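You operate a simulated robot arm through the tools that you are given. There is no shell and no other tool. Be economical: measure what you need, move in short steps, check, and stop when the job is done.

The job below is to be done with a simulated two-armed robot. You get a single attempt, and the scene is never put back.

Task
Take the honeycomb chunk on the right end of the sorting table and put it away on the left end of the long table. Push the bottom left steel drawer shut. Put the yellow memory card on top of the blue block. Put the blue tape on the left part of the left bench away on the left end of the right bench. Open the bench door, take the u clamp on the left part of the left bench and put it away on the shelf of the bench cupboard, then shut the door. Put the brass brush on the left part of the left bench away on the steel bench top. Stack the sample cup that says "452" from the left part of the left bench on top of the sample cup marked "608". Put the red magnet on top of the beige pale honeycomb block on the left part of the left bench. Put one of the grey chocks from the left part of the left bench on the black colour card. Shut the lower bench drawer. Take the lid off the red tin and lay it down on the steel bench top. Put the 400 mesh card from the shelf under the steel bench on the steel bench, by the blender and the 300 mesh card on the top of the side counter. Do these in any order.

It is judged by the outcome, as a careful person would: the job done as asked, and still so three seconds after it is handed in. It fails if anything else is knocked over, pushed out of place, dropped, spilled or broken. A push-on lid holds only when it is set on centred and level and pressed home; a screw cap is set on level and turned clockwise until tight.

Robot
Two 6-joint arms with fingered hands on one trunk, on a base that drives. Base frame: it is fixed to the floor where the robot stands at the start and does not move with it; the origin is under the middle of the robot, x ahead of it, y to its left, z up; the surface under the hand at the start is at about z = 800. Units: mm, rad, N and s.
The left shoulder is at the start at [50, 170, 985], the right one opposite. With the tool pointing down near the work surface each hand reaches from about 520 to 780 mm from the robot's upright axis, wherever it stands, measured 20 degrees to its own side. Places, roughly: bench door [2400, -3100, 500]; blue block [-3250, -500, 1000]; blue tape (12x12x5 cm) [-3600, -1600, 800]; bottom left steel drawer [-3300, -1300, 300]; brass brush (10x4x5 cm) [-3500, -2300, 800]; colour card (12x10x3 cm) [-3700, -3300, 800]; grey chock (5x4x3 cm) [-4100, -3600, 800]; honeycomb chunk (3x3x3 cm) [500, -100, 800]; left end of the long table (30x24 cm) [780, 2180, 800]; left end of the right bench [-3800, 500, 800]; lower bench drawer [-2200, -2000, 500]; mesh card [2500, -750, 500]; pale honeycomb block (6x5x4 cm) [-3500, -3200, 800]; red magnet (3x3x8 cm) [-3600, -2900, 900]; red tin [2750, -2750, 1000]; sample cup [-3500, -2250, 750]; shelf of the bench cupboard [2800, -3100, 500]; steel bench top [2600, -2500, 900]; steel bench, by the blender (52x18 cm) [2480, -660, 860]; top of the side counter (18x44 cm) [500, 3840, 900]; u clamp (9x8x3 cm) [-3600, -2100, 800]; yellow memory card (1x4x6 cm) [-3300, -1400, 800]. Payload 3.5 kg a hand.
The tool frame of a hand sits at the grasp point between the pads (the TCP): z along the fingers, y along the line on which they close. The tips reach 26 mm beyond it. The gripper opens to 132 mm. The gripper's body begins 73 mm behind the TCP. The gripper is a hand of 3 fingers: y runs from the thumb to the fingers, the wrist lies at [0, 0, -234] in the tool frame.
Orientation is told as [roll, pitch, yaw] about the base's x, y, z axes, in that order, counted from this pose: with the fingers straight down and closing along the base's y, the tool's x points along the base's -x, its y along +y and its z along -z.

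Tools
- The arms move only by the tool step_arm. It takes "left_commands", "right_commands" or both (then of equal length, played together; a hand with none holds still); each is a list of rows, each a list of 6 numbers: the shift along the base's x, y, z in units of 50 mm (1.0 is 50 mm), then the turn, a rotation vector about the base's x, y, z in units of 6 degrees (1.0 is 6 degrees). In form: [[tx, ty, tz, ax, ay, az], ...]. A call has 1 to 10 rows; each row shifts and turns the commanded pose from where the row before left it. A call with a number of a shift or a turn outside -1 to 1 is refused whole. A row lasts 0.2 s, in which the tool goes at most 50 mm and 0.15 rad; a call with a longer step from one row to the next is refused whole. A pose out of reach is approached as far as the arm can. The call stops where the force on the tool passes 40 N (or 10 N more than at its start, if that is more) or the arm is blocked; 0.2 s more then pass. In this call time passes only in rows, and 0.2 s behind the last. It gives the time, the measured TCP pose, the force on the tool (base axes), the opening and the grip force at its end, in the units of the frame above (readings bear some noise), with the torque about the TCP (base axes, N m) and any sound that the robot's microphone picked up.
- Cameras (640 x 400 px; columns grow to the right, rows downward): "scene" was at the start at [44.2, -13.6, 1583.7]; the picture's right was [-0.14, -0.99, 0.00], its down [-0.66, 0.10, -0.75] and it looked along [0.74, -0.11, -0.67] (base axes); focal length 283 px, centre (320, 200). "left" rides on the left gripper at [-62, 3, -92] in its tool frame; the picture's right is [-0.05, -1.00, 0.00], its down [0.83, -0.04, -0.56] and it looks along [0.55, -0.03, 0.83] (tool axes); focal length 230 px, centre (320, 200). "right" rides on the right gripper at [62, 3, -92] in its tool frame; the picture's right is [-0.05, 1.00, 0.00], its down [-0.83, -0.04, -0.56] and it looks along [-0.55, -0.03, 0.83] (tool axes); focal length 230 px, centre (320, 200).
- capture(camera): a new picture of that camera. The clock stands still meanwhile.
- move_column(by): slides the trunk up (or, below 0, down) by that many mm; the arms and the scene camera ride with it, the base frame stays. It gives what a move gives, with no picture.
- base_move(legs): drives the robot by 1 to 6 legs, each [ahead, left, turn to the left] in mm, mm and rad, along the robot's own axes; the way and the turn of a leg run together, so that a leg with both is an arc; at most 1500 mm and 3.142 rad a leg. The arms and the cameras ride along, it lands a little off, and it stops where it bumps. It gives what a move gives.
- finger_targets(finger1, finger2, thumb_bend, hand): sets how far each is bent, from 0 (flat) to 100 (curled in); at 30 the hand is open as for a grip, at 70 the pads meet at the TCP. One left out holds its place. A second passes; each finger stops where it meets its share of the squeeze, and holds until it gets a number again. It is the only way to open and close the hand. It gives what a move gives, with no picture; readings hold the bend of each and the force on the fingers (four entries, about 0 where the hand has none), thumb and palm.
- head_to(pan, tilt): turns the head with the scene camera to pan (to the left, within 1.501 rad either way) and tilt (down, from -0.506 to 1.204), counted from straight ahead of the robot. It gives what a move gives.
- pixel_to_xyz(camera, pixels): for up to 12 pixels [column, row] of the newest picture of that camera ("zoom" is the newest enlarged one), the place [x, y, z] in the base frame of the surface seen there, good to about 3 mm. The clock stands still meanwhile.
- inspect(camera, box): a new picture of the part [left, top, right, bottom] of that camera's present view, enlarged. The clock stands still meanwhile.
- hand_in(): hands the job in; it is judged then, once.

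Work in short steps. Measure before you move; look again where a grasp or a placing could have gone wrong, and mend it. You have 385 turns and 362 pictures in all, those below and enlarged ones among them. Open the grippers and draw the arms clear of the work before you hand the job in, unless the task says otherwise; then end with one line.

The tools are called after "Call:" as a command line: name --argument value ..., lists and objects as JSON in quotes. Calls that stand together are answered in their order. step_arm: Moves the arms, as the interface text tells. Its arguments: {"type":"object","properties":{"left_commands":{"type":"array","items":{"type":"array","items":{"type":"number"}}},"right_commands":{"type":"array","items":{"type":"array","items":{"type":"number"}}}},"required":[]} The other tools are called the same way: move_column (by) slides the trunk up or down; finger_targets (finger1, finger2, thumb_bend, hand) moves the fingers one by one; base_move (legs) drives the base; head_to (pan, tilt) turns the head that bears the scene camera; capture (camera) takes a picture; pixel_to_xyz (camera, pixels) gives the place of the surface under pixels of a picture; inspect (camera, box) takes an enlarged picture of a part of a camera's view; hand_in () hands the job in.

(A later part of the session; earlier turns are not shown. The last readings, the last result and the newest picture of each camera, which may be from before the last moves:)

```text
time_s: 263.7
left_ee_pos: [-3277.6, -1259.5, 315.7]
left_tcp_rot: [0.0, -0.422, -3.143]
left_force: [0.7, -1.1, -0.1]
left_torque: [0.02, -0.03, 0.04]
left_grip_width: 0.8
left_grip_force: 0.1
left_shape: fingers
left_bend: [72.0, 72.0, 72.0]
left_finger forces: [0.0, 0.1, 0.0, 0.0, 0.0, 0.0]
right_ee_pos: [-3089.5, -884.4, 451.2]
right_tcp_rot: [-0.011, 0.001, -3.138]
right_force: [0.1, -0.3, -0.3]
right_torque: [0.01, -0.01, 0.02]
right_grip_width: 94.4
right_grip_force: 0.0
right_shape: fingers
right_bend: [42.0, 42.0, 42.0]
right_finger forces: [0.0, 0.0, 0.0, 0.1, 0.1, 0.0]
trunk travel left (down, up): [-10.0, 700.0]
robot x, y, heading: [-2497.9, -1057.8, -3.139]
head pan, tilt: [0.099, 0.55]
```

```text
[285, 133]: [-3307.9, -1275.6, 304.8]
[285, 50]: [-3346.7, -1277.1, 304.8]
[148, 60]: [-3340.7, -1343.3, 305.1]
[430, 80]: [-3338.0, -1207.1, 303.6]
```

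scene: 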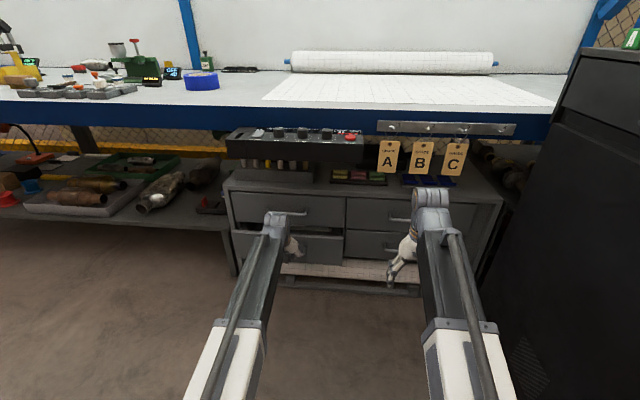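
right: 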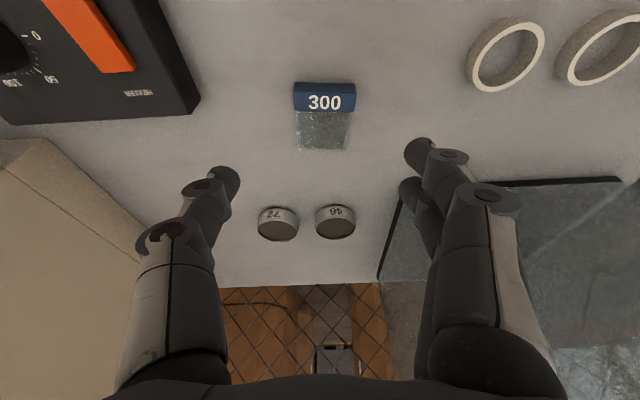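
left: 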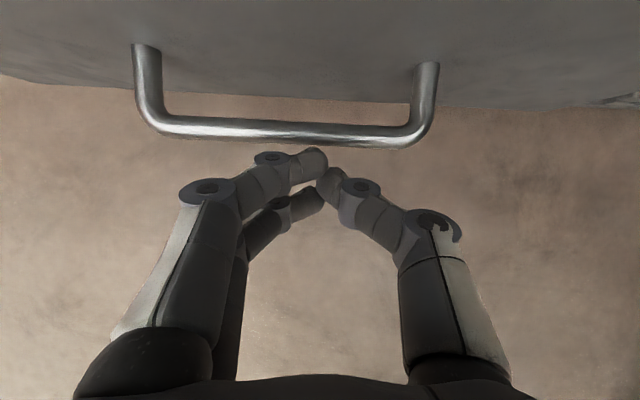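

55 mm to go. I retract the arm slightly, advance the base, and push home.

Call:
step_arm --left_commands '[[0.9, 0, 0, 0, 0, 0], [0.9, 0, 0, 0, 0, 0]]'

Call:
base_move --legs '[[85, 0, 0]]'

Call:
step_arm --left_commands '[[-0.6, 0, 0, 0, 0, 0], [-0.3, 0, 0, 0, 0, 0], [-0.3, 0, 0, 0, 0, 0], [-0.3, 0, 0, 0, 0, 0], [-0.2, 0, 0, 0, 0, 0], [-0.2, 0, 0, 0, 0, 0]]'

Call:
capture --camera "scene"

```text
time_s: 264.3
left_ee_pos: [-3186.9, -1260.1, 314.9]
left_tcp_rot: [-0.002, -0.421, 3.142]
left_force: [1.0, 0.3, 0.1]
left_torque: [0.0, 0.0, 0.0]
left_grip_width: 0.6
left_grip_force: 0.1
left_shape: fingers
left_bend: [72.0, 72.0, 72.0]
left_finger forces: [0.1, 0.1, 0.1, 0.0, 0.1, 0.1]
right_ee_pos: [-3088.6, -884.7, 450.1]
right_tcp_rot: [-0.008, -0.001, -3.138]
right_force: [1.3, 0.3, 0.4]
right_torque: [0.02, 0.01, 0.0]
right_grip_width: 94.6
right_grip_force: 0.1
right_shape: fingers
right_bend: [42.0, 42.0, 42.0]
right_finger forces: [0.0, 0.0, 0.0, 0.1, 0.1, 0.0]
trunk travel left (down, up): [-10.0, 700.0]
robot x, y, heading: [-2497.9, -1063.7, -3.136]
head pan, tilt: [0.099, 0.55]
```

```text
time_s: 265.4
left_ee_pos: [-3271.4, -1260.0, 315.0]
left_tcp_rot: [0.0, -0.422, 3.142]
left_force: [0.2, 0.0, 0.4]
left_torque: [0.01, -0.01, -0.02]
left_grip_width: 1.0
left_grip_force: 0.1
left_shape: fingers
left_bend: [72.0, 72.0, 72.0]
left_finger forces: [0.1, 0.0, 0.1, 0.0, 0.0, 0.0]
right_ee_pos: [-3173.3, -883.9, 451.5]
right_tcp_rot: [-0.01, 0.001, -3.137]
right_force: [0.0, 0.0, 0.8]
right_torque: [0.01, -0.02, 0.02]
right_grip_width: 94.2
right_grip_force: 0.0
right_shape: fingers
right_bend: [42.0, 42.0, 42.0]
right_finger forces: [0.0, 0.1, 0.1, 0.0, 0.0, 0.1]
trunk travel left (down, up): [-10.0, 700.0]
robot x, y, heading: [-2579.4, -1062.8, -3.138]
head pan, tilt: [0.099, 0.55]
```

```text
time_s: 266.2
left_ee_pos: [-3329.1, -1259.8, 315.0]
left_tcp_rot: [-0.002, -0.418, -3.142]
left_force: [6.9, 0.7, 4.6]
left_torque: [-0.11, 1.02, -0.01]
left_grip_width: 0.8
left_grip_force: 0.0
left_shape: fingers
left_bend: [72.0, 72.0, 72.0]
left_finger forces: [0.0, 0.1, 0.0, 0.1, 0.0, 0.0]
right_ee_pos: [-3172.5, -884.0, 450.8]
right_tcp_rot: [-0.009, 0.0, -3.138]
right_force: [1.0, 0.4, -1.3]
right_torque: [0.01, 0.0, 0.01]
right_grip_width: 94.4
right_grip_force: 0.0
right_shape: fingers
right_bend: [42.0, 42.0, 42.0]
right_finger forces: [0.0, 0.0, 0.1, 0.0, 0.0, 0.0]
trunk travel left (down, up): [-10.0, 700.0]
robot x, y, heading: [-2579.2, -1062.9, -3.141]
head pan, tilt: [0.099, 0.55]
stopped in row 4 (left hand): the force on the tool passed its limit at 104 N (the readings are from after the stop); the commanded pose is now the measured one
```

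```text
282 pictures are left
```

scene: 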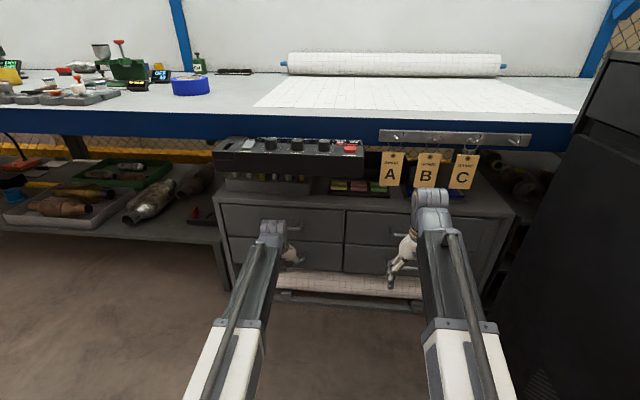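

Call:
pixel_to_xyz --camera "scene" --pixels '[[320, 260], [240, 255], [330, 255], [400, 258], [320, 225]]'

Call:
inspect --camera "scene" --box '[200, 190, 440, 310]'

```text
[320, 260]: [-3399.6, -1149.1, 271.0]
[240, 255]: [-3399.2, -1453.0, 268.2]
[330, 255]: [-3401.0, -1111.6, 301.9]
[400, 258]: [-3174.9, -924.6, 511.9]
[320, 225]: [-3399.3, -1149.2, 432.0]
```

```text
2.67 times, centred on (320, 250) of scene
```

zoom: 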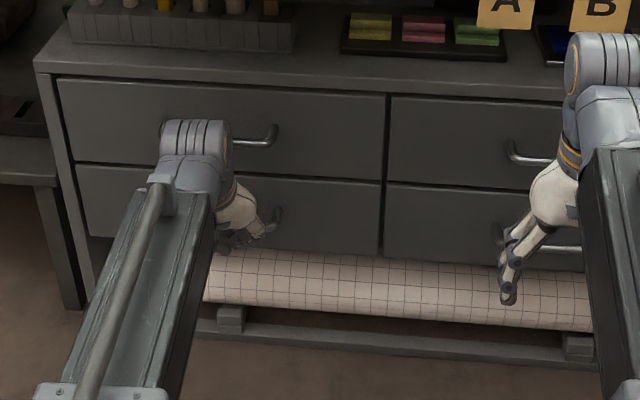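

Drawer is flush (x≈-3400). I withdraw, straighten the left hand and raise the trunk.

Call:
step_arm --left_commands '[[0.9, 0, 0, 0, -1, 0], [0.9, 0, 0, 0, -1, 0], [0.2, 0, 0.8, 0, -1, 0], [0, 0, 0.8, 0, -1, 0]]'

Call:
move_column --by 350

Call:
move_column --by 240

Call:
base_move --legs '[[0, 300, 0]]'

Call:
head_to --pan 0.2 --tilt 0.65

Call:
capture --camera "scene"

```text
time_s: 267.2
left_ee_pos: [-3229.6, -1260.5, 394.4]
left_tcp_rot: [-0.002, 0.002, -3.142]
left_force: [0.3, 0.0, 0.4]
left_torque: [0.01, -0.02, -0.01]
left_grip_width: 1.0
left_grip_force: 0.1
left_shape: fingers
left_bend: [72.0, 72.0, 72.0]
left_finger forces: [0.1, 0.0, 0.1, 0.0, 0.0, 0.0]
right_ee_pos: [-3171.9, -884.2, 449.5]
right_tcp_rot: [-0.009, 0.0, -3.137]
right_force: [-0.6, 0.8, 0.1]
right_torque: [0.02, -0.03, -0.01]
right_grip_width: 94.2
right_grip_force: 0.0
right_shape: fingers
right_bend: [42.0, 42.0, 42.0]
right_finger forces: [0.0, 0.0, 0.0, 0.1, 0.0, 0.1]
trunk travel left (down, up): [-10.0, 700.0]
robot x, y, heading: [-2574.3, -1060.5, -3.141]
head pan, tilt: [0.099, 0.55]
```

```text
time_s: 268.9
left_ee_pos: [-3187.2, -1258.3, 440.2]
left_tcp_rot: [-0.01, 0.167, 3.142]
left_force: [0.0, -0.2, -0.2]
left_torque: [-0.01, -0.03, 0.01]
left_grip_width: 0.7
left_grip_force: 0.1
left_shape: fingers
left_bend: [72.0, 72.0, 72.0]
left_finger forces: [0.0, 0.0, 0.0, 0.1, 0.0, 0.0]
right_ee_pos: [-3168.7, -886.4, 593.7]
right_tcp_rot: [-0.011, 0.003, -3.133]
right_force: [0.2, -0.3, 0.0]
right_torque: [-0.06, 0.03, -0.02]
right_grip_width: 94.5
right_grip_force: 0.2
right_shape: fingers
right_bend: [42.0, 42.0, 42.0]
right_finger forces: [0.0, 0.0, 0.0, 0.0, 0.0, 0.0]
trunk travel left (down, up): [-151.0, 559.0]
robot x, y, heading: [-2578.5, -1060.6, -3.144]
head pan, tilt: [0.099, 0.55]
stopped: the arm was blocked; the commanded pose is now the measured one
```

```text
time_s: 270.1
left_ee_pos: [-3142.8, -1255.4, 460.0]
left_tcp_rot: [-0.017, 0.33, 3.137]
left_force: [-0.3, 0.3, -0.1]
left_torque: [-0.03, 0.03, 0.0]
left_grip_width: 0.7
left_grip_force: 0.1
left_shape: fingers
left_bend: [72.0, 72.0, 72.0]
left_finger forces: [0.1, 0.1, 0.0, 0.1, 0.1, 0.1]
right_ee_pos: [-3168.5, -886.0, 701.6]
right_tcp_rot: [-0.011, 0.0, -3.136]
right_force: [-0.2, 0.3, 0.7]
right_torque: [0.02, 0.01, 0.02]
right_grip_width: 94.1
right_grip_force: 0.1
right_shape: fingers
right_bend: [42.0, 42.0, 42.0]
right_finger forces: [0.0, 0.0, 0.1, 0.0, 0.1, 0.0]
trunk travel left (down, up): [-257.0, 453.0]
robot x, y, heading: [-2575.2, -1059.8, -3.137]
head pan, tilt: [0.099, 0.55]
stopped: the arm was blocked; the commanded pose is now the measured one
```

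```text
time_s: 272.1
left_ee_pos: [-3144.0, -1553.1, 456.5]
left_tcp_rot: [-0.017, 0.328, 3.138]
left_force: [-0.6, 0.0, -0.2]
left_torque: [0.0, 0.02, -0.06]
left_grip_width: 0.8
left_grip_force: 0.1
left_shape: fingers
left_bend: [72.0, 72.0, 72.0]
left_finger forces: [0.0, 0.0, 0.0, 0.1, 0.0, 0.1]
right_ee_pos: [-3167.5, -1183.0, 697.4]
right_tcp_rot: [-0.01, 0.001, -3.135]
right_force: [-0.9, -0.5, 0.6]
right_torque: [-0.01, -0.01, 0.01]
right_grip_width: 94.3
right_grip_force: 0.0
right_shape: fingers
right_bend: [42.0, 42.0, 42.0]
right_finger forces: [0.1, 0.0, 0.0, 0.1, 0.1, 0.0]
trunk travel left (down, up): [-257.0, 453.0]
robot x, y, heading: [-2576.5, -1353.8, -3.137]
head pan, tilt: [0.099, 0.55]
```

```text
time_s: 272.8
left_ee_pos: [-3143.6, -1554.1, 456.7]
left_tcp_rot: [-0.018, 0.329, 3.137]
left_force: [-1.4, 0.2, 0.6]
left_torque: [-0.02, 0.01, 0.0]
left_grip_width: 0.6
left_grip_force: 0.1
left_shape: fingers
left_bend: [72.0, 72.0, 72.0]
left_finger forces: [0.1, 0.1, 0.0, 0.0, 0.0, 0.0]
right_ee_pos: [-3169.4, -1183.1, 698.0]
right_tcp_rot: [-0.011, -0.001, -3.133]
right_force: [1.0, 1.1, -0.4]
right_torque: [0.01, 0.0, 0.01]
right_grip_width: 94.5
right_grip_force: 0.0
right_shape: fingers
right_bend: [42.0, 42.0, 42.0]
right_finger forces: [0.0, 0.0, 0.0, 0.1, 0.1, 0.0]
trunk travel left (down, up): [-257.0, 453.0]
robot x, y, heading: [-2577.3, -1358.6, -3.136]
head pan, tilt: [0.201, 0.649]
```

```text
280 pictures are left
```

scene: 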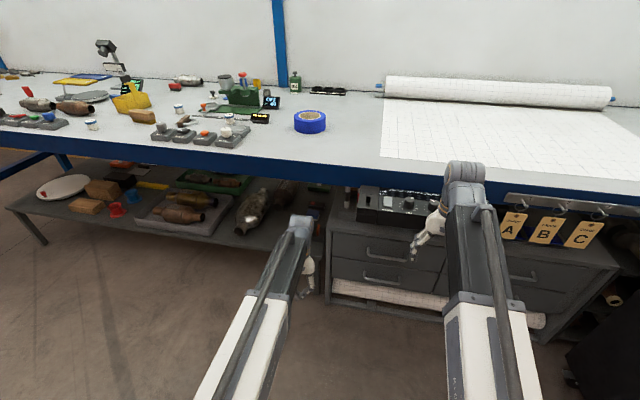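

The left wrist was blocked under the control box while rising; I check the box for displacement.

Call:
inspect --camera "scene" --box '[320, 160, 480, 260]'

```text
4.00 times, centred on (400, 210) of scene
```

zoom: 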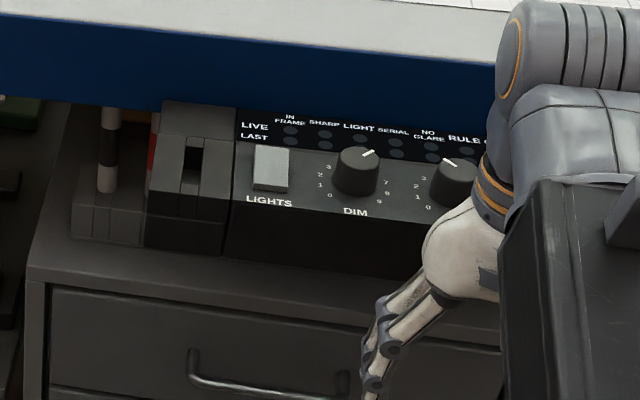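

Call:
pixel_to_xyz --camera "zoom" --pixels '[[270, 165], [195, 180], [215, 180], [170, 160], [240, 240], [358, 160], [160, 240], [100, 210]]'

```text
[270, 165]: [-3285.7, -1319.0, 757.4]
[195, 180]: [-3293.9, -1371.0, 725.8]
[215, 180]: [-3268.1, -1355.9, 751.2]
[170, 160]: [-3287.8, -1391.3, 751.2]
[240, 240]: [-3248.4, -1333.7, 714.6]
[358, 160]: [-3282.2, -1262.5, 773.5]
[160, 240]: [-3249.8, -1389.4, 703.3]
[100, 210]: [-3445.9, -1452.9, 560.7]
```

The control box is in place. I straighten the left hand and raise the trunk by 343 mm, now clear of the box.

Call:
step_arm --left_commands '[[0.1, 0, 0.2, 0, 1, 0], [0.1, 0, 0.2, 0, 1, 0], [0.1, 0, 0.2, 0, 1, 0]]'

Call:
move_column --by 343

Call:
step_arm --left_commands '[[0, 0, 1, 0, 0, 0], [0, 0, 1, 0, 0, 0], [0, 0, 1, 0, 0, 0]]'

```text
time_s: 273.6
left_ee_pos: [-3128.3, -1553.9, 488.4]
left_tcp_rot: [-0.015, 0.013, 3.138]
left_force: [-0.5, -0.5, 0.1]
left_torque: [-0.01, -0.04, 0.02]
left_grip_width: 1.0
left_grip_force: 0.1
left_shape: fingers
left_bend: [72.0, 72.0, 72.0]
left_finger forces: [0.0, 0.1, 0.0, 0.1, 0.1, 0.1]
right_ee_pos: [-3169.3, -1183.7, 696.8]
right_tcp_rot: [-0.01, 0.001, -3.134]
right_force: [-1.2, 0.3, 0.5]
right_torque: [-0.05, 0.01, -0.02]
right_grip_width: 94.4
right_grip_force: 0.1
right_shape: fingers
right_bend: [42.0, 42.0, 42.0]
right_finger forces: [0.0, 0.1, 0.0, 0.1, 0.0, 0.0]
trunk travel left (down, up): [-257.0, 453.0]
robot x, y, heading: [-2573.2, -1361.5, -3.137]
head pan, tilt: [0.201, 0.649]
```

```text
time_s: 277.0
left_ee_pos: [-3127.7, -1553.3, 830.8]
left_tcp_rot: [-0.017, 0.013, 3.139]
left_force: [0.2, -0.4, -0.1]
left_torque: [0.02, -0.03, 0.01]
left_grip_width: 1.3
left_grip_force: 0.0
left_shape: fingers
left_bend: [72.0, 72.0, 72.0]
left_finger forces: [0.0, 0.0, 0.0, 0.1, 0.0, 0.1]
right_ee_pos: [-3168.3, -1183.0, 1040.8]
right_tcp_rot: [-0.012, 0.001, -3.132]
right_force: [0.0, 1.0, -0.2]
right_torque: [0.04, 0.0, -0.02]
right_grip_width: 94.4
right_grip_force: 0.0
right_shape: fingers
right_bend: [42.0, 42.0, 42.0]
right_finger forces: [0.0, 0.0, 0.0, 0.0, 0.0, 0.1]
trunk travel left (down, up): [-600.0, 110.0]
robot x, y, heading: [-2575.8, -1357.5, -3.139]
head pan, tilt: [0.201, 0.649]
```

```text
time_s: 277.8
left_ee_pos: [-3129.0, -1554.5, 981.1]
left_tcp_rot: [-0.017, 0.014, 3.14]
left_force: [-0.5, -0.8, 0.4]
left_torque: [0.01, 0.01, 0.0]
left_grip_width: 0.9
left_grip_force: 0.1
left_shape: fingers
left_bend: [72.0, 72.0, 72.0]
left_finger forces: [0.1, 0.0, 0.0, 0.0, 0.0, 0.0]
right_ee_pos: [-3168.2, -1183.1, 1040.7]
right_tcp_rot: [-0.011, 0.001, -3.135]
right_force: [0.1, 0.8, -0.2]
right_torque: [-0.02, -0.01, 0.02]
right_grip_width: 94.1
right_grip_force: 0.0
right_shape: fingers
right_bend: [42.0, 42.0, 42.0]
right_finger forces: [0.0, 0.0, 0.1, 0.0, 0.1, 0.1]
trunk travel left (down, up): [-600.0, 110.0]
robot x, y, heading: [-2571.2, -1357.5, -3.137]
head pan, tilt: [0.201, 0.649]
```

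Call:
base_move --legs '[[350, 0, 0]]'

Call:
finger_targets --hand "left" --finger1 45 --finger2 45 --thumb_bend 45

Call:
capture --camera "left"

```text
time_s: 280.0
left_ee_pos: [-3475.3, -1557.0, 982.3]
left_tcp_rot: [-0.016, 0.015, -3.142]
left_force: [-0.4, -0.2, -0.2]
left_torque: [-0.01, 0.01, 0.0]
left_grip_width: 0.7
left_grip_force: 0.2
left_shape: fingers
left_bend: [72.0, 72.0, 72.0]
left_finger forces: [0.0, 0.0, 0.0, 0.0, 0.0, 0.0]
right_ee_pos: [-3515.3, -1186.7, 1040.7]
right_tcp_rot: [-0.012, 0.001, -3.133]
right_force: [-0.4, 0.7, 0.4]
right_torque: [-0.03, -0.05, -0.01]
right_grip_width: 94.3
right_grip_force: 0.1
right_shape: fingers
right_bend: [42.0, 42.0, 42.0]
right_finger forces: [0.1, 0.1, 0.0, 0.0, 0.1, 0.1]
trunk travel left (down, up): [-600.0, 110.0]
robot x, y, heading: [-2924.4, -1363.4, -3.136]
head pan, tilt: [0.201, 0.649]
```

```text
time_s: 281.0
left_ee_pos: [-3474.1, -1556.8, 982.4]
left_tcp_rot: [-0.016, 0.014, -3.143]
left_force: [-0.3, 0.4, 0.0]
left_torque: [0.03, -0.01, 0.02]
left_grip_width: 83.8
left_grip_force: 0.1
left_shape: fingers
left_bend: [45.0, 45.0, 45.0]
left_finger forces: [0.0, 0.0, 0.0, 0.0, 0.0, 0.0]
right_ee_pos: [-3513.9, -1186.8, 1041.1]
right_tcp_rot: [-0.01, 0.0, -3.133]
right_force: [0.7, -0.6, 0.0]
right_torque: [-0.02, -0.02, -0.02]
right_grip_width: 94.4
right_grip_force: 0.1
right_shape: fingers
right_bend: [42.0, 42.0, 42.0]
right_finger forces: [0.1, 0.1, 0.0, 0.1, 0.0, 0.0]
trunk travel left (down, up): [-600.0, 110.0]
robot x, y, heading: [-2920.6, -1359.5, -3.134]
head pan, tilt: [0.201, 0.649]
```

```text
278 pictures are left
```

left: 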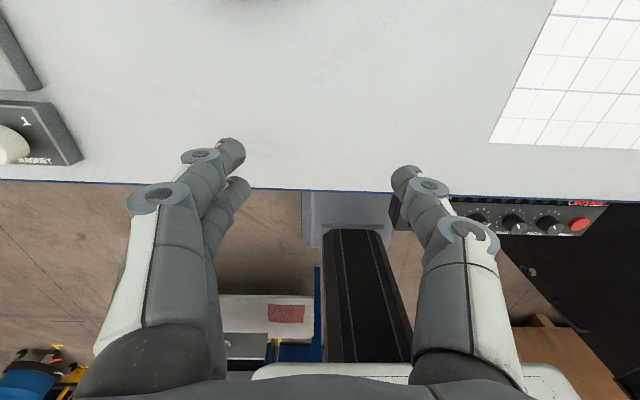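

Call:
step_arm --left_commands '[[-0.95, 0, 0, 0, 0, 0], [-0.95, 0, 0, 0, 0, 0]]'

Call:
capture --camera "left"

Call:
capture --camera "scene"

```text
time_s: 281.6
left_ee_pos: [-3570.3, -1559.4, 982.6]
left_tcp_rot: [-0.015, 0.014, -3.142]
left_force: [-0.5, 0.7, 0.2]
left_torque: [0.01, -0.01, -0.01]
left_grip_width: 84.0
left_grip_force: 0.0
left_shape: fingers
left_bend: [45.0, 45.0, 45.0]
left_finger forces: [0.0, 0.0, 0.0, 0.0, 0.1, 0.1]
right_ee_pos: [-3513.8, -1186.7, 1040.1]
right_tcp_rot: [-0.012, 0.0, -3.134]
right_force: [0.3, -0.2, -0.8]
right_torque: [0.02, 0.03, 0.0]
right_grip_width: 93.9
right_grip_force: 0.1
right_shape: fingers
right_bend: [42.0, 42.0, 42.0]
right_finger forces: [0.0, 0.0, 0.0, 0.0, 0.1, 0.0]
trunk travel left (down, up): [-600.0, 110.0]
robot x, y, heading: [-2921.7, -1360.4, -3.132]
head pan, tilt: [0.201, 0.649]
```

```text
277 pictures are left
```

left: 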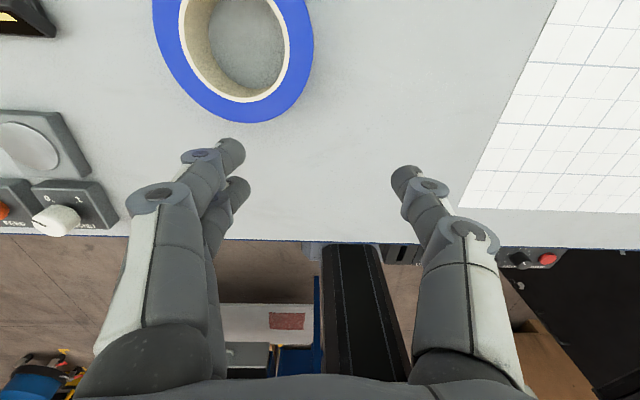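

```text
276 pictures are left
```

scene: 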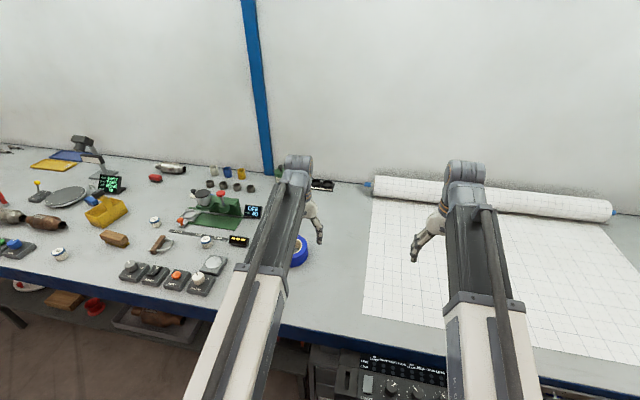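

Call:
pixel_to_xyz --camera "left" --pixels '[[237, 110], [240, 95], [305, 40], [285, 40], [165, 40], [190, 40], [240, 40], [298, 15]]'

```text
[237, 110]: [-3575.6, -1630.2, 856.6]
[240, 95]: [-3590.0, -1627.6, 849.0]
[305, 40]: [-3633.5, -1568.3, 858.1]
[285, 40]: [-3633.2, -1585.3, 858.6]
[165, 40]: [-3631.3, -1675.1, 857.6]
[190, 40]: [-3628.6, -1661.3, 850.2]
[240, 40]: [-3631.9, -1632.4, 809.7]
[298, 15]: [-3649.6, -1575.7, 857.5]
```

Call:
pixel_to_xyz --camera "left" --pixels '[[90, 172], [62, 112], [50, 35], [110, 215], [100, 60], [172, 75], [200, 75]]'

```text
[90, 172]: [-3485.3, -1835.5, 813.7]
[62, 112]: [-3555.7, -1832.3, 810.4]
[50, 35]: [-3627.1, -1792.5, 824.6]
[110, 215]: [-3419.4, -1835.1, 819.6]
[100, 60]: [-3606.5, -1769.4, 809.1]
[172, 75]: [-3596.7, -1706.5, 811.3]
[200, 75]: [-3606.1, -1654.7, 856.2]
```

I set the opening ~50 mm and move over the ring's -y wall (TCP ≈(-3628,-1670)), descending in two stages.

Call:
finger_targets --hand "left" --finger1 54 --finger2 54 --thumb_bend 54

Call:
step_arm --left_commands '[[-0.4, -0.75, 0, 0.15, 0, 0], [-0.4, -0.75, 0, 0, 0.13, 0], [-0.35, -0.72, -0.4, 0, 0, 0], [0, 0, -0.9, 0, 0, 0]]'

Call:
capture --camera "left"

```text
time_s: 282.6
left_ee_pos: [-3570.4, -1559.3, 981.6]
left_tcp_rot: [-0.016, 0.014, -3.14]
left_force: [-0.3, -0.2, 0.1]
left_torque: [0.04, 0.01, -0.02]
left_grip_width: 55.3
left_grip_force: 0.1
left_shape: fingers
left_bend: [54.0, 54.0, 54.0]
left_finger forces: [0.0, 0.1, 0.0, 0.0, 0.0, 0.0]
right_ee_pos: [-3513.8, -1187.6, 1041.3]
right_tcp_rot: [-0.012, 0.001, -3.133]
right_force: [-0.8, -0.1, -0.3]
right_torque: [0.02, 0.03, 0.03]
right_grip_width: 94.3
right_grip_force: 0.0
right_shape: fingers
right_bend: [42.0, 42.0, 42.0]
right_finger forces: [0.1, 0.0, 0.0, 0.1, 0.0, 0.1]
trunk travel left (down, up): [-600.0, 110.0]
robot x, y, heading: [-2919.3, -1362.2, -3.14]
head pan, tilt: [0.201, 0.649]
```

```text
time_s: 283.6
left_ee_pos: [-3623.9, -1669.1, 917.1]
left_tcp_rot: [-0.032, 0.0, 3.141]
left_force: [0.2, 0.5, -0.5]
left_torque: [0.0, 0.0, -0.01]
left_grip_width: 54.9
left_grip_force: 0.1
left_shape: fingers
left_bend: [54.0, 54.0, 54.0]
left_finger forces: [0.0, 0.0, 0.0, 0.0, 0.0, 0.1]
right_ee_pos: [-3515.0, -1187.3, 1040.6]
right_tcp_rot: [-0.011, 0.0, -3.133]
right_force: [-0.1, -0.2, -0.4]
right_torque: [-0.03, -0.02, 0.01]
right_grip_width: 93.9
right_grip_force: 0.0
right_shape: fingers
right_bend: [42.0, 42.0, 42.0]
right_finger forces: [0.0, 0.0, 0.0, 0.1, 0.0, 0.0]
trunk travel left (down, up): [-600.0, 110.0]
robot x, y, heading: [-2919.5, -1362.9, -3.136]
head pan, tilt: [0.201, 0.649]
```

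```text
275 pictures are left
```

left: 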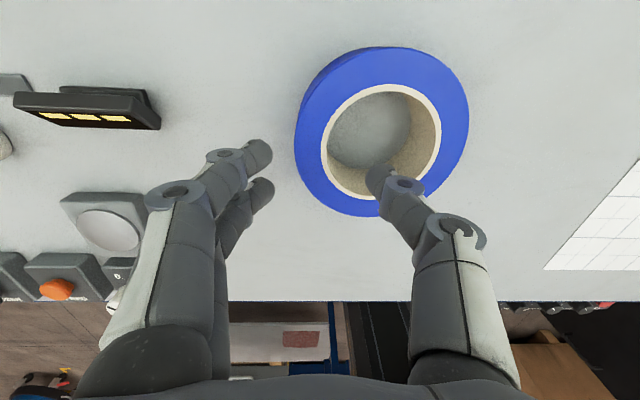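

Call:
pixel_to_xyz --camera "left" --pixels '[[297, 140], [325, 145], [467, 100], [440, 110], [385, 50], [372, 210]]'

```text
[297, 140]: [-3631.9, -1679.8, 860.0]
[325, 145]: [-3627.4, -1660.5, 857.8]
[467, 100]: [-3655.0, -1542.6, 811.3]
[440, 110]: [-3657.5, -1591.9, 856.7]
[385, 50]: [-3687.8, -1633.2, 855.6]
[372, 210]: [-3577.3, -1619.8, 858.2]
```

Call:
step_arm --left_commands '[[-0.06, 0, -0.75, 0.2, 0, 0], [-0.06, 0, -0.7, 0, 0, 0]]'

Call:
finger_targets --hand "left" --finger1 75 --finger2 75 --thumb_bend 75

Call:
step_arm --left_commands '[[0, 0, 0.4, 0, 0, 0], [0, 0, 0.8, 0, 0, 0]]'

Call:
capture --camera "left"

```text
time_s: 284.2
left_ee_pos: [-3632.5, -1667.3, 844.0]
left_tcp_rot: [-0.053, 0.0, 3.142]
left_force: [-0.1, -0.7, 4.5]
left_torque: [-0.14, 0.0, -0.03]
left_grip_width: 55.0
left_grip_force: 1.8
left_shape: fingers
left_bend: [54.0, 54.0, 54.0]
left_finger forces: [1.3, 2.5, 0.0, 0.0, 0.0, 0.0]
right_ee_pos: [-3514.1, -1187.9, 1040.0]
right_tcp_rot: [-0.01, -0.001, -3.134]
right_force: [0.5, 0.4, -0.1]
right_torque: [0.03, 0.01, 0.02]
right_grip_width: 94.4
right_grip_force: 0.1
right_shape: fingers
right_bend: [42.0, 42.0, 42.0]
right_finger forces: [0.1, 0.2, 0.0, 0.0, 0.0, 0.0]
trunk travel left (down, up): [-600.0, 110.0]
robot x, y, heading: [-2920.8, -1362.3, -3.136]
head pan, tilt: [0.201, 0.649]
```

```text
time_s: 285.2
left_ee_pos: [-3631.2, -1666.7, 843.1]
left_tcp_rot: [-0.053, 0.0, 3.142]
left_force: [-1.1, -1.0, 0.3]
left_torque: [0.03, -0.03, 0.01]
left_grip_width: 18.1
left_grip_force: 16.1
left_shape: fingers
left_bend: [71.0, 71.0, 68.0]
left_finger forces: [7.7, 8.8, 0.0, 0.0, 16.2, 0.1]
right_ee_pos: [-3515.0, -1186.8, 1040.9]
right_tcp_rot: [-0.01, 0.0, -3.134]
right_force: [-0.3, -0.3, 0.4]
right_torque: [0.02, -0.02, -0.01]
right_grip_width: 94.1
right_grip_force: 0.0
right_shape: fingers
right_bend: [42.0, 42.0, 42.0]
right_finger forces: [0.0, 0.1, 0.0, 0.0, 0.0, 0.0]
trunk travel left (down, up): [-600.0, 110.0]
robot x, y, heading: [-2920.1, -1356.8, -3.134]
head pan, tilt: [0.201, 0.649]
```

```text
time_s: 285.8
left_ee_pos: [-3633.3, -1668.5, 903.4]
left_tcp_rot: [-0.053, 0.0, -3.142]
left_force: [0.3, 0.4, -2.8]
left_torque: [-0.1, 0.01, -0.03]
left_grip_width: 18.4
left_grip_force: 16.4
left_shape: fingers
left_bend: [72.0, 72.0, 67.0]
left_finger forces: [7.8, 8.7, 0.0, 0.1, 16.6, 0.1]
right_ee_pos: [-3515.3, -1186.6, 1040.5]
right_tcp_rot: [-0.012, -0.001, -3.132]
right_force: [0.2, 0.1, 0.2]
right_torque: [-0.02, -0.01, -0.01]
right_grip_width: 94.2
right_grip_force: 0.1
right_shape: fingers
right_bend: [42.0, 42.0, 42.0]
right_finger forces: [0.1, 0.1, 0.0, 0.0, 0.1, 0.1]
trunk travel left (down, up): [-600.0, 110.0]
robot x, y, heading: [-2922.2, -1360.5, -3.134]
head pan, tilt: [0.201, 0.649]
```

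```text
274 pictures are left
```

left: 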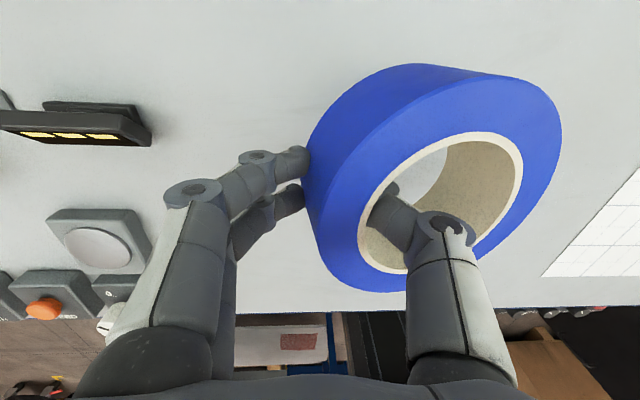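

Tape held (18 mm, 16 N). I raise and retract it, back the base out and face +y.

Call:
step_arm --left_commands '[[0.2, 0.2, 0.9, 0, 0, 0], [0.4, 0.4, 0.8, 0, 0, 0], [0.5, 0.5, 0.6, 0, 0, 0], [0.6, 0.5, 0.4, 0, 0, 0], [0.8, 0.4, 0, 0, 0, 0]]'

Call:
base_move --legs '[[-590, 0, 0], [0, 0, -1.575]]'

Call:
capture --camera "left"

```text
time_s: 287.0
left_ee_pos: [-3506.8, -1566.4, 1042.8]
left_tcp_rot: [-0.053, -0.002, 3.143]
left_force: [0.1, 0.2, -1.3]
left_torque: [-0.07, 0.02, 0.02]
left_grip_width: 18.0
left_grip_force: 16.8
left_shape: fingers
left_bend: [72.0, 72.0, 67.0]
left_finger forces: [7.9, 8.7, 0.0, 0.0, 16.7, 0.0]
right_ee_pos: [-3515.8, -1187.0, 1041.2]
right_tcp_rot: [-0.011, 0.0, -3.132]
right_force: [0.4, 0.4, -0.1]
right_torque: [0.01, -0.01, 0.0]
right_grip_width: 94.2
right_grip_force: 0.1
right_shape: fingers
right_bend: [42.0, 42.0, 42.0]
right_finger forces: [0.1, 0.0, 0.0, 0.1, 0.0, 0.0]
trunk travel left (down, up): [-600.0, 110.0]
robot x, y, heading: [-2918.5, -1361.8, -3.136]
head pan, tilt: [0.201, 0.649]
```

```text
time_s: 289.5
left_ee_pos: [-3097.8, -1554.3, 1042.7]
left_tcp_rot: [-0.054, 0.002, 3.131]
left_force: [-0.3, -0.5, -2.4]
left_torque: [-0.06, -0.02, -0.05]
left_grip_width: 18.6
left_grip_force: 16.5
left_shape: fingers
left_bend: [72.0, 72.0, 67.0]
left_finger forces: [7.8, 8.7, 0.0, 0.1, 16.6, 0.0]
right_ee_pos: [-3100.8, -1173.7, 1040.9]
right_tcp_rot: [-0.009, 0.001, 3.142]
right_force: [-0.1, 0.7, 0.1]
right_torque: [0.02, -0.02, 0.01]
right_grip_width: 94.5
right_grip_force: 0.1
right_shape: fingers
right_bend: [42.0, 42.0, 42.0]
right_finger forces: [0.0, 0.0, 0.1, 0.0, 0.0, 0.0]
trunk travel left (down, up): [-600.0, 110.0]
robot x, y, heading: [-2508.8, -1348.9, 3.137]
head pan, tilt: [0.201, 0.649]
stopped in leg 1: the robot was blocked; the commanded pose is now the measured one
```

```text
273 pictures are left
```

left: 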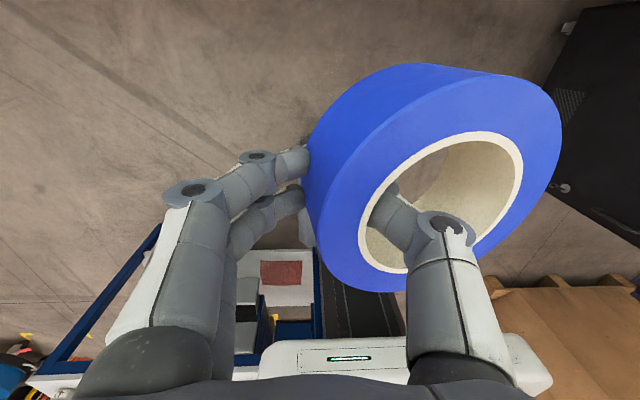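

The base rear bumped the white table at x≈-2241. I edge forward, strafe +y clear of it, then continue back and turn; and look at the table afterwards.

Call:
base_move --legs '[[20, 0, 0], [0, -480, 0], [-180, 0, 0], [0, 0, -1.571]]'

Call:
capture --camera "left"

```text
time_s: 297.8
left_ee_pos: [-2535.0, -276.8, 1042.3]
left_tcp_rot: [-0.053, 0.001, 1.544]
left_force: [-0.2, -0.5, -2.6]
left_torque: [0.03, 0.08, 0.01]
left_grip_width: 18.4
left_grip_force: 16.2
left_shape: fingers
left_bend: [72.0, 72.0, 67.0]
left_finger forces: [7.8, 8.4, 0.0, 0.0, 16.2, 0.1]
right_ee_pos: [-2154.1, -280.7, 1041.1]
right_tcp_rot: [-0.01, -0.001, 1.552]
right_force: [0.4, 0.3, 0.6]
right_torque: [0.0, -0.01, -0.02]
right_grip_width: 94.6
right_grip_force: 0.2
right_shape: fingers
right_bend: [42.0, 42.0, 42.0]
right_finger forces: [0.0, 0.0, 0.0, 0.0, 0.2, 0.0]
trunk travel left (down, up): [-600.0, 110.0]
robot x, y, heading: [-2342.9, -866.0, 1.547]
head pan, tilt: [0.201, 0.649]
```

```text
272 pictures are left
```

left: 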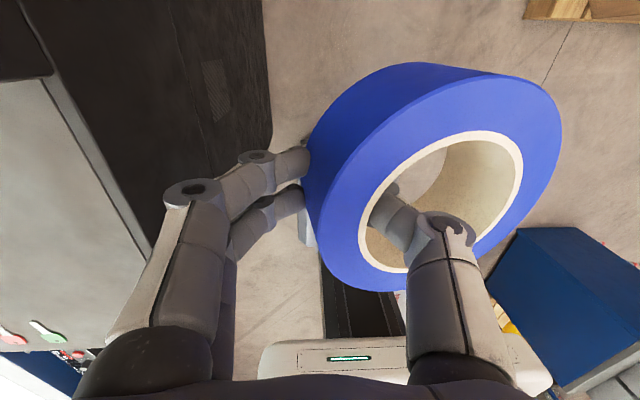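

Call:
base_move --legs '[[0, 0, 0.026], [1000, 0, 0], [1000, 0, 0], [0, 0, 1.571], [600, 0, 0]]'

Call:
head_to --pan 0.4 --tilt 0.6

Call:
capture --camera "scene"

```text
time_s: 300.2
left_ee_pos: [-2551.1, -58.5, 1044.2]
left_tcp_rot: [-0.053, -0.003, 1.567]
left_force: [1.0, 0.0, -2.0]
left_torque: [0.04, 0.13, -0.01]
left_grip_width: 18.5
left_grip_force: 16.7
left_shape: fingers
left_bend: [72.0, 72.0, 67.0]
left_finger forces: [7.7, 8.8, 0.0, 0.0, 16.5, 0.0]
right_ee_pos: [-2170.6, -52.9, 1041.8]
right_tcp_rot: [-0.01, -0.001, 1.578]
right_force: [-0.3, -0.2, -0.2]
right_torque: [0.01, -0.04, 0.0]
right_grip_width: 94.7
right_grip_force: 0.1
right_shape: fingers
right_bend: [42.0, 42.0, 42.0]
right_finger forces: [0.0, 0.0, 0.0, 0.0, 0.1, 0.0]
trunk travel left (down, up): [-600.0, 110.0]
robot x, y, heading: [-2346.7, -640.2, 1.574]
head pan, tilt: [0.201, 0.649]
stopped in leg 2: the robot was blocked; the commanded pose is now the measured one
```

```text
time_s: 301.0
left_ee_pos: [-2550.6, -57.7, 1042.8]
left_tcp_rot: [-0.052, -0.002, 1.569]
left_force: [-0.6, 0.0, -1.5]
left_torque: [-0.01, 0.11, 0.01]
left_grip_width: 18.3
left_grip_force: 16.6
left_shape: fingers
left_bend: [72.0, 72.0, 67.0]
left_finger forces: [7.8, 8.8, 0.0, 0.1, 16.5, 0.0]
right_ee_pos: [-2171.2, -51.8, 1041.3]
right_tcp_rot: [-0.01, 0.001, 1.578]
right_force: [-0.2, 0.8, -0.8]
right_torque: [0.02, -0.03, 0.01]
right_grip_width: 94.4
right_grip_force: 0.0
right_shape: fingers
right_bend: [42.0, 42.0, 42.0]
right_finger forces: [0.0, 0.0, 0.0, 0.0, 0.0, 0.1]
trunk travel left (down, up): [-600.0, 110.0]
robot x, y, heading: [-2344.8, -645.7, 1.574]
head pan, tilt: [0.4, 0.6]
```

```text
271 pictures are left
```

scene: 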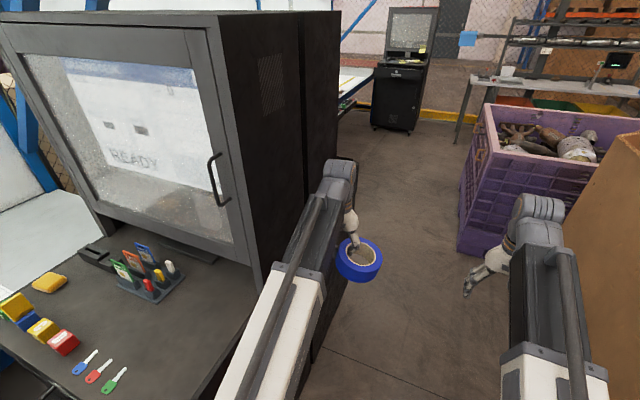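

Call:
pixel_to_xyz --camera "scene" --pixels '[[258, 280], [300, 150], [335, 150], [465, 240], [500, 115], [580, 240], [320, 370], [470, 290], [210, 30], [625, 160]]'

```text
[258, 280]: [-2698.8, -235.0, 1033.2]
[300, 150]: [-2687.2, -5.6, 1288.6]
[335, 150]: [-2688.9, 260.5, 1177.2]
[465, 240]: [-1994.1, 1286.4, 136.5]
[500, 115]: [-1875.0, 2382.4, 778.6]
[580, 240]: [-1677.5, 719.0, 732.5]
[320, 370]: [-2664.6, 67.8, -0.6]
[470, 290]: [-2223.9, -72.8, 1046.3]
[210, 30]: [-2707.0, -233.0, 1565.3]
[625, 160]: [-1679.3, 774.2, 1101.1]
```

Kiosk side at x≈-2690, brown box at -1680, crate from y≥1286: I shift to x≈-2190, drive to y≈940, then turn west.

Call:
base_move --legs '[[0, -150, 0], [800, 0, 0], [785, 0, 0], [0, 0, 1.571]]'

Call:
capture --camera "scene"

```text
time_s: 313.7
left_ee_pos: [-2811.0, 703.8, 1042.4]
left_tcp_rot: [-0.053, -0.001, -3.136]
left_force: [-0.2, 0.7, -2.1]
left_torque: [-0.09, 0.0, -0.03]
left_grip_width: 18.1
left_grip_force: 16.0
left_shape: fingers
left_bend: [72.0, 72.0, 67.0]
left_finger forces: [7.6, 8.3, 0.0, 0.0, 15.9, 0.1]
right_ee_pos: [-2817.5, 1082.5, 1040.4]
right_tcp_rot: [-0.01, 0.001, -3.129]
right_force: [0.2, 0.3, -0.3]
right_torque: [-0.04, -0.04, -0.01]
right_grip_width: 94.4
right_grip_force: 0.2
right_shape: fingers
right_bend: [42.0, 42.0, 42.0]
right_finger forces: [0.0, 0.1, 0.0, 0.1, 0.1, 0.0]
trunk travel left (down, up): [-600.0, 110.0]
robot x, y, heading: [-2224.3, 907.3, -3.132]
head pan, tilt: [0.4, 0.6]
```

```text
270 pictures are left
```

scene: 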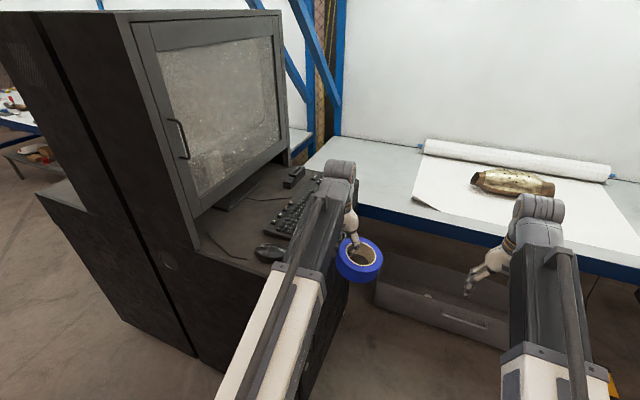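

Call:
pixel_to_xyz --camera "scene" --pixels '[[370, 175], [410, 205], [325, 140], [400, 150], [362, 205], [370, 310], [425, 145], [480, 350], [330, 165]]'

Call:
base_move --legs '[[0, -90, 0], [750, 0, 0]]'

Call:
capture --camera "scene"

```text
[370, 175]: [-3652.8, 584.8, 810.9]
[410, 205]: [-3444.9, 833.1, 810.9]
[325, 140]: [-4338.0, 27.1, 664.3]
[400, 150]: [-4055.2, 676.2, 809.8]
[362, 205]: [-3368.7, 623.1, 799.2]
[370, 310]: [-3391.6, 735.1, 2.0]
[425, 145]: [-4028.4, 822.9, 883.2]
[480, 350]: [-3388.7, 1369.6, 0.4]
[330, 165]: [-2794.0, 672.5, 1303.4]
```

```text
time_s: 318.4
left_ee_pos: [-3566.5, 808.9, 1042.8]
left_tcp_rot: [-0.052, 0.001, 3.121]
left_force: [0.4, -1.0, -1.3]
left_torque: [-0.1, 0.03, 0.0]
left_grip_width: 18.3
left_grip_force: 15.8
left_shape: fingers
left_bend: [72.0, 72.0, 67.0]
left_finger forces: [7.8, 8.3, 0.0, 0.0, 16.0, 0.0]
right_ee_pos: [-3565.7, 1189.8, 1041.5]
right_tcp_rot: [-0.01, 0.001, 3.128]
right_force: [-0.8, 0.5, -0.2]
right_torque: [0.01, 0.0, -0.01]
right_grip_width: 94.4
right_grip_force: 0.0
right_shape: fingers
right_bend: [42.0, 42.0, 42.0]
right_finger forces: [0.0, 0.1, 0.0, 0.0, 0.0, 0.0]
trunk travel left (down, up): [-600.0, 110.0]
robot x, y, heading: [-2975.6, 1005.1, 3.122]
head pan, tilt: [0.4, 0.6]
```

```text
269 pictures are left
```

scene: 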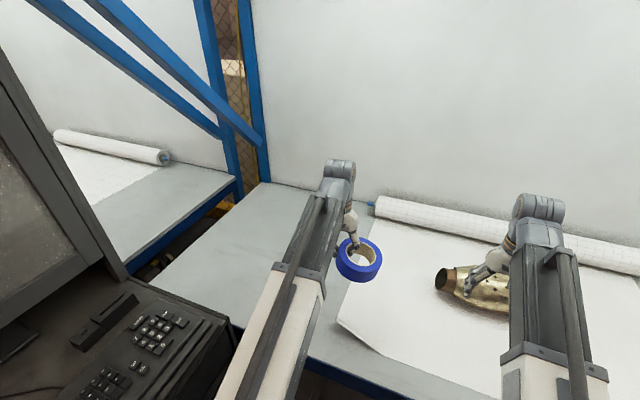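

I move the base to about (-3066,915) and extend the left hand over the free left end, target ring centre ≈(-3700,590).

Call:
base_move --legs '[[90, 90, 0.02]]'

Call:
step_arm --left_commands '[[-0.3, -0.8, 0, 0, 0, 0], [-0.3, -0.8, 0, 0, 0, 0], [-0.3, -0.8, 0, 0, 0, 0], [0, -0.6, 0, 0, 0, 0]]'

Call:
capture --camera "left"

Call:
capture --camera "scene"

```text
time_s: 319.6
left_ee_pos: [-3627.5, 740.4, 1044.9]
left_tcp_rot: [-0.046, 0.0, 3.143]
left_force: [0.0, -0.2, -1.9]
left_torque: [-0.08, -0.01, 0.01]
left_grip_width: 18.5
left_grip_force: 15.8
left_shape: fingers
left_bend: [72.0, 72.0, 67.0]
left_finger forces: [7.7, 8.5, 0.0, 0.1, 16.2, 0.0]
right_ee_pos: [-3634.3, 1119.8, 1040.0]
right_tcp_rot: [-0.003, 0.001, -3.131]
right_force: [0.3, 0.2, -0.2]
right_torque: [0.0, 0.0, 0.02]
right_grip_width: 94.7
right_grip_force: 0.0
right_shape: fingers
right_bend: [42.0, 42.0, 42.0]
right_finger forces: [0.0, 0.0, 0.1, 0.0, 0.0, 0.1]
trunk travel left (down, up): [-600.0, 110.0]
robot x, y, heading: [-3038.0, 943.3, -3.136]
head pan, tilt: [0.4, 0.6]
stopped in leg 1: the robot was blocked; the commanded pose is now the measured one
```

```text
time_s: 320.6
left_ee_pos: [-3672.7, 587.0, 1046.2]
left_tcp_rot: [-0.045, 0.001, 3.14]
left_force: [0.1, -0.4, -1.1]
left_torque: [-0.09, 0.02, 0.02]
left_grip_width: 18.0
left_grip_force: 16.0
left_shape: fingers
left_bend: [72.0, 72.0, 67.0]
left_finger forces: [7.8, 8.1, 0.0, 0.0, 16.0, 0.0]
right_ee_pos: [-3633.4, 1120.1, 1040.3]
right_tcp_rot: [0.0, -0.001, -3.133]
right_force: [0.0, 0.0, -0.3]
right_torque: [0.0, -0.01, 0.0]
right_grip_width: 94.4
right_grip_force: 0.2
right_shape: fingers
right_bend: [42.0, 42.0, 42.0]
right_finger forces: [0.0, 0.0, 0.0, 0.0, 0.1, 0.0]
trunk travel left (down, up): [-600.0, 110.0]
robot x, y, heading: [-3041.5, 938.6, -3.138]
head pan, tilt: [0.4, 0.6]
```

```text
268 pictures are left
```

left: 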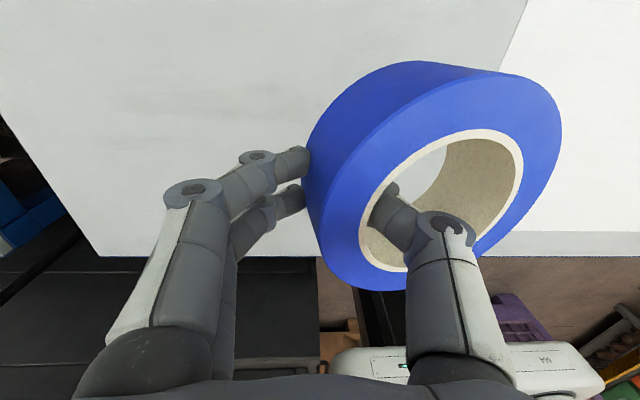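

```text
267 pictures are left
```

scene: 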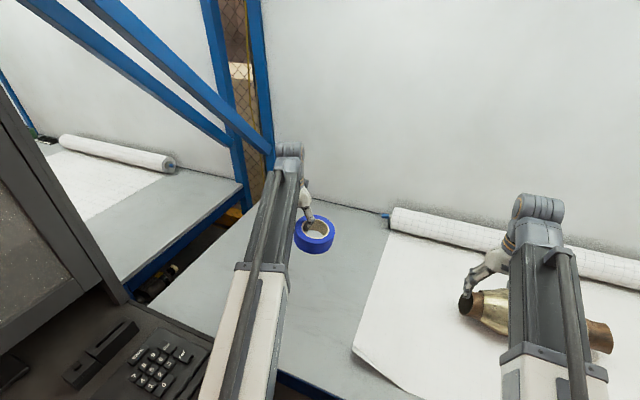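

Call:
step_arm --left_commands '[[-0.5, -0.6, 0, 0, 0, 0], [-0.45, -0.55, -0.5, 0, 0, 0], [0, 0, -0.95, 0, 0, 0], [0, 0, -0.95, 0, 0, 0], [0, 0, -0.9, 0, 0, 0]]'

Call:
inspect --camera "scene" --box '[220, 160, 380, 260]'

```text
time_s: 321.8
left_ee_pos: [-3721.5, 529.8, 878.4]
left_tcp_rot: [-0.046, -0.001, 3.141]
left_force: [-0.4, -0.1, -1.4]
left_torque: [-0.12, -0.01, -0.01]
left_grip_width: 18.2
left_grip_force: 15.8
left_shape: fingers
left_bend: [72.0, 72.0, 67.0]
left_finger forces: [7.8, 8.3, 0.0, 0.0, 16.0, 0.0]
right_ee_pos: [-3632.7, 1120.1, 1040.8]
right_tcp_rot: [-0.002, 0.001, -3.131]
right_force: [-0.5, 0.5, 0.3]
right_torque: [0.02, 0.01, -0.03]
right_grip_width: 94.2
right_grip_force: 0.1
right_shape: fingers
right_bend: [42.0, 42.0, 42.0]
right_finger forces: [0.0, 0.0, 0.0, 0.1, 0.1, 0.1]
trunk travel left (down, up): [-600.0, 110.0]
robot x, y, heading: [-3043.4, 938.7, -3.141]
head pan, tilt: [0.4, 0.6]
```

```text
4.00 times, centred on (300, 210) of scene
```

zoom: 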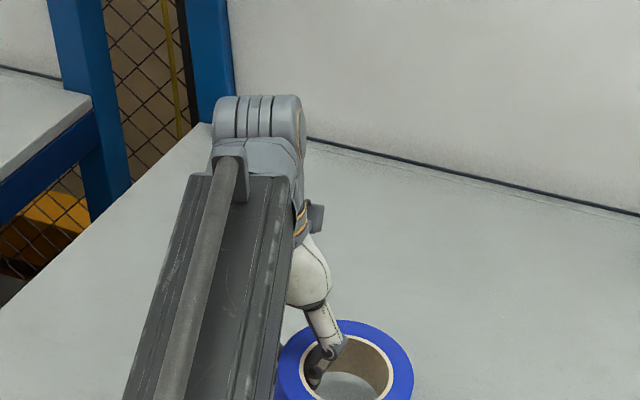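

Call:
step_arm --left_commands '[[0, 0, -0.3, 0, 0, 0], [0, 0, -0.15, 0, 0, 0]]'

Call:
capture --camera "left"

```text
time_s: 322.4
left_ee_pos: [-3722.1, 530.1, 856.1]
left_tcp_rot: [-0.045, 0.001, 3.14]
left_force: [-0.1, -0.7, -0.3]
left_torque: [-0.06, 0.02, 0.02]
left_grip_width: 18.0
left_grip_force: 15.3
left_shape: fingers
left_bend: [72.0, 72.0, 67.0]
left_finger forces: [7.5, 8.0, 0.1, 0.0, 14.9, 0.0]
right_ee_pos: [-3633.3, 1120.1, 1041.1]
right_tcp_rot: [-0.001, 0.0, -3.133]
right_force: [-0.4, -0.3, -0.2]
right_torque: [0.0, -0.03, -0.01]
right_grip_width: 94.5
right_grip_force: 0.1
right_shape: fingers
right_bend: [42.0, 42.0, 42.0]
right_finger forces: [0.1, 0.1, 0.0, 0.0, 0.0, 0.1]
trunk travel left (down, up): [-600.0, 110.0]
robot x, y, heading: [-3038.7, 941.4, -3.138]
head pan, tilt: [0.4, 0.6]
```

```text
265 pictures are left
```

left: 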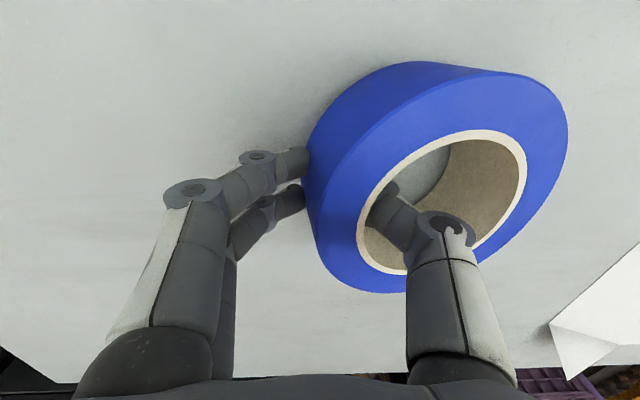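

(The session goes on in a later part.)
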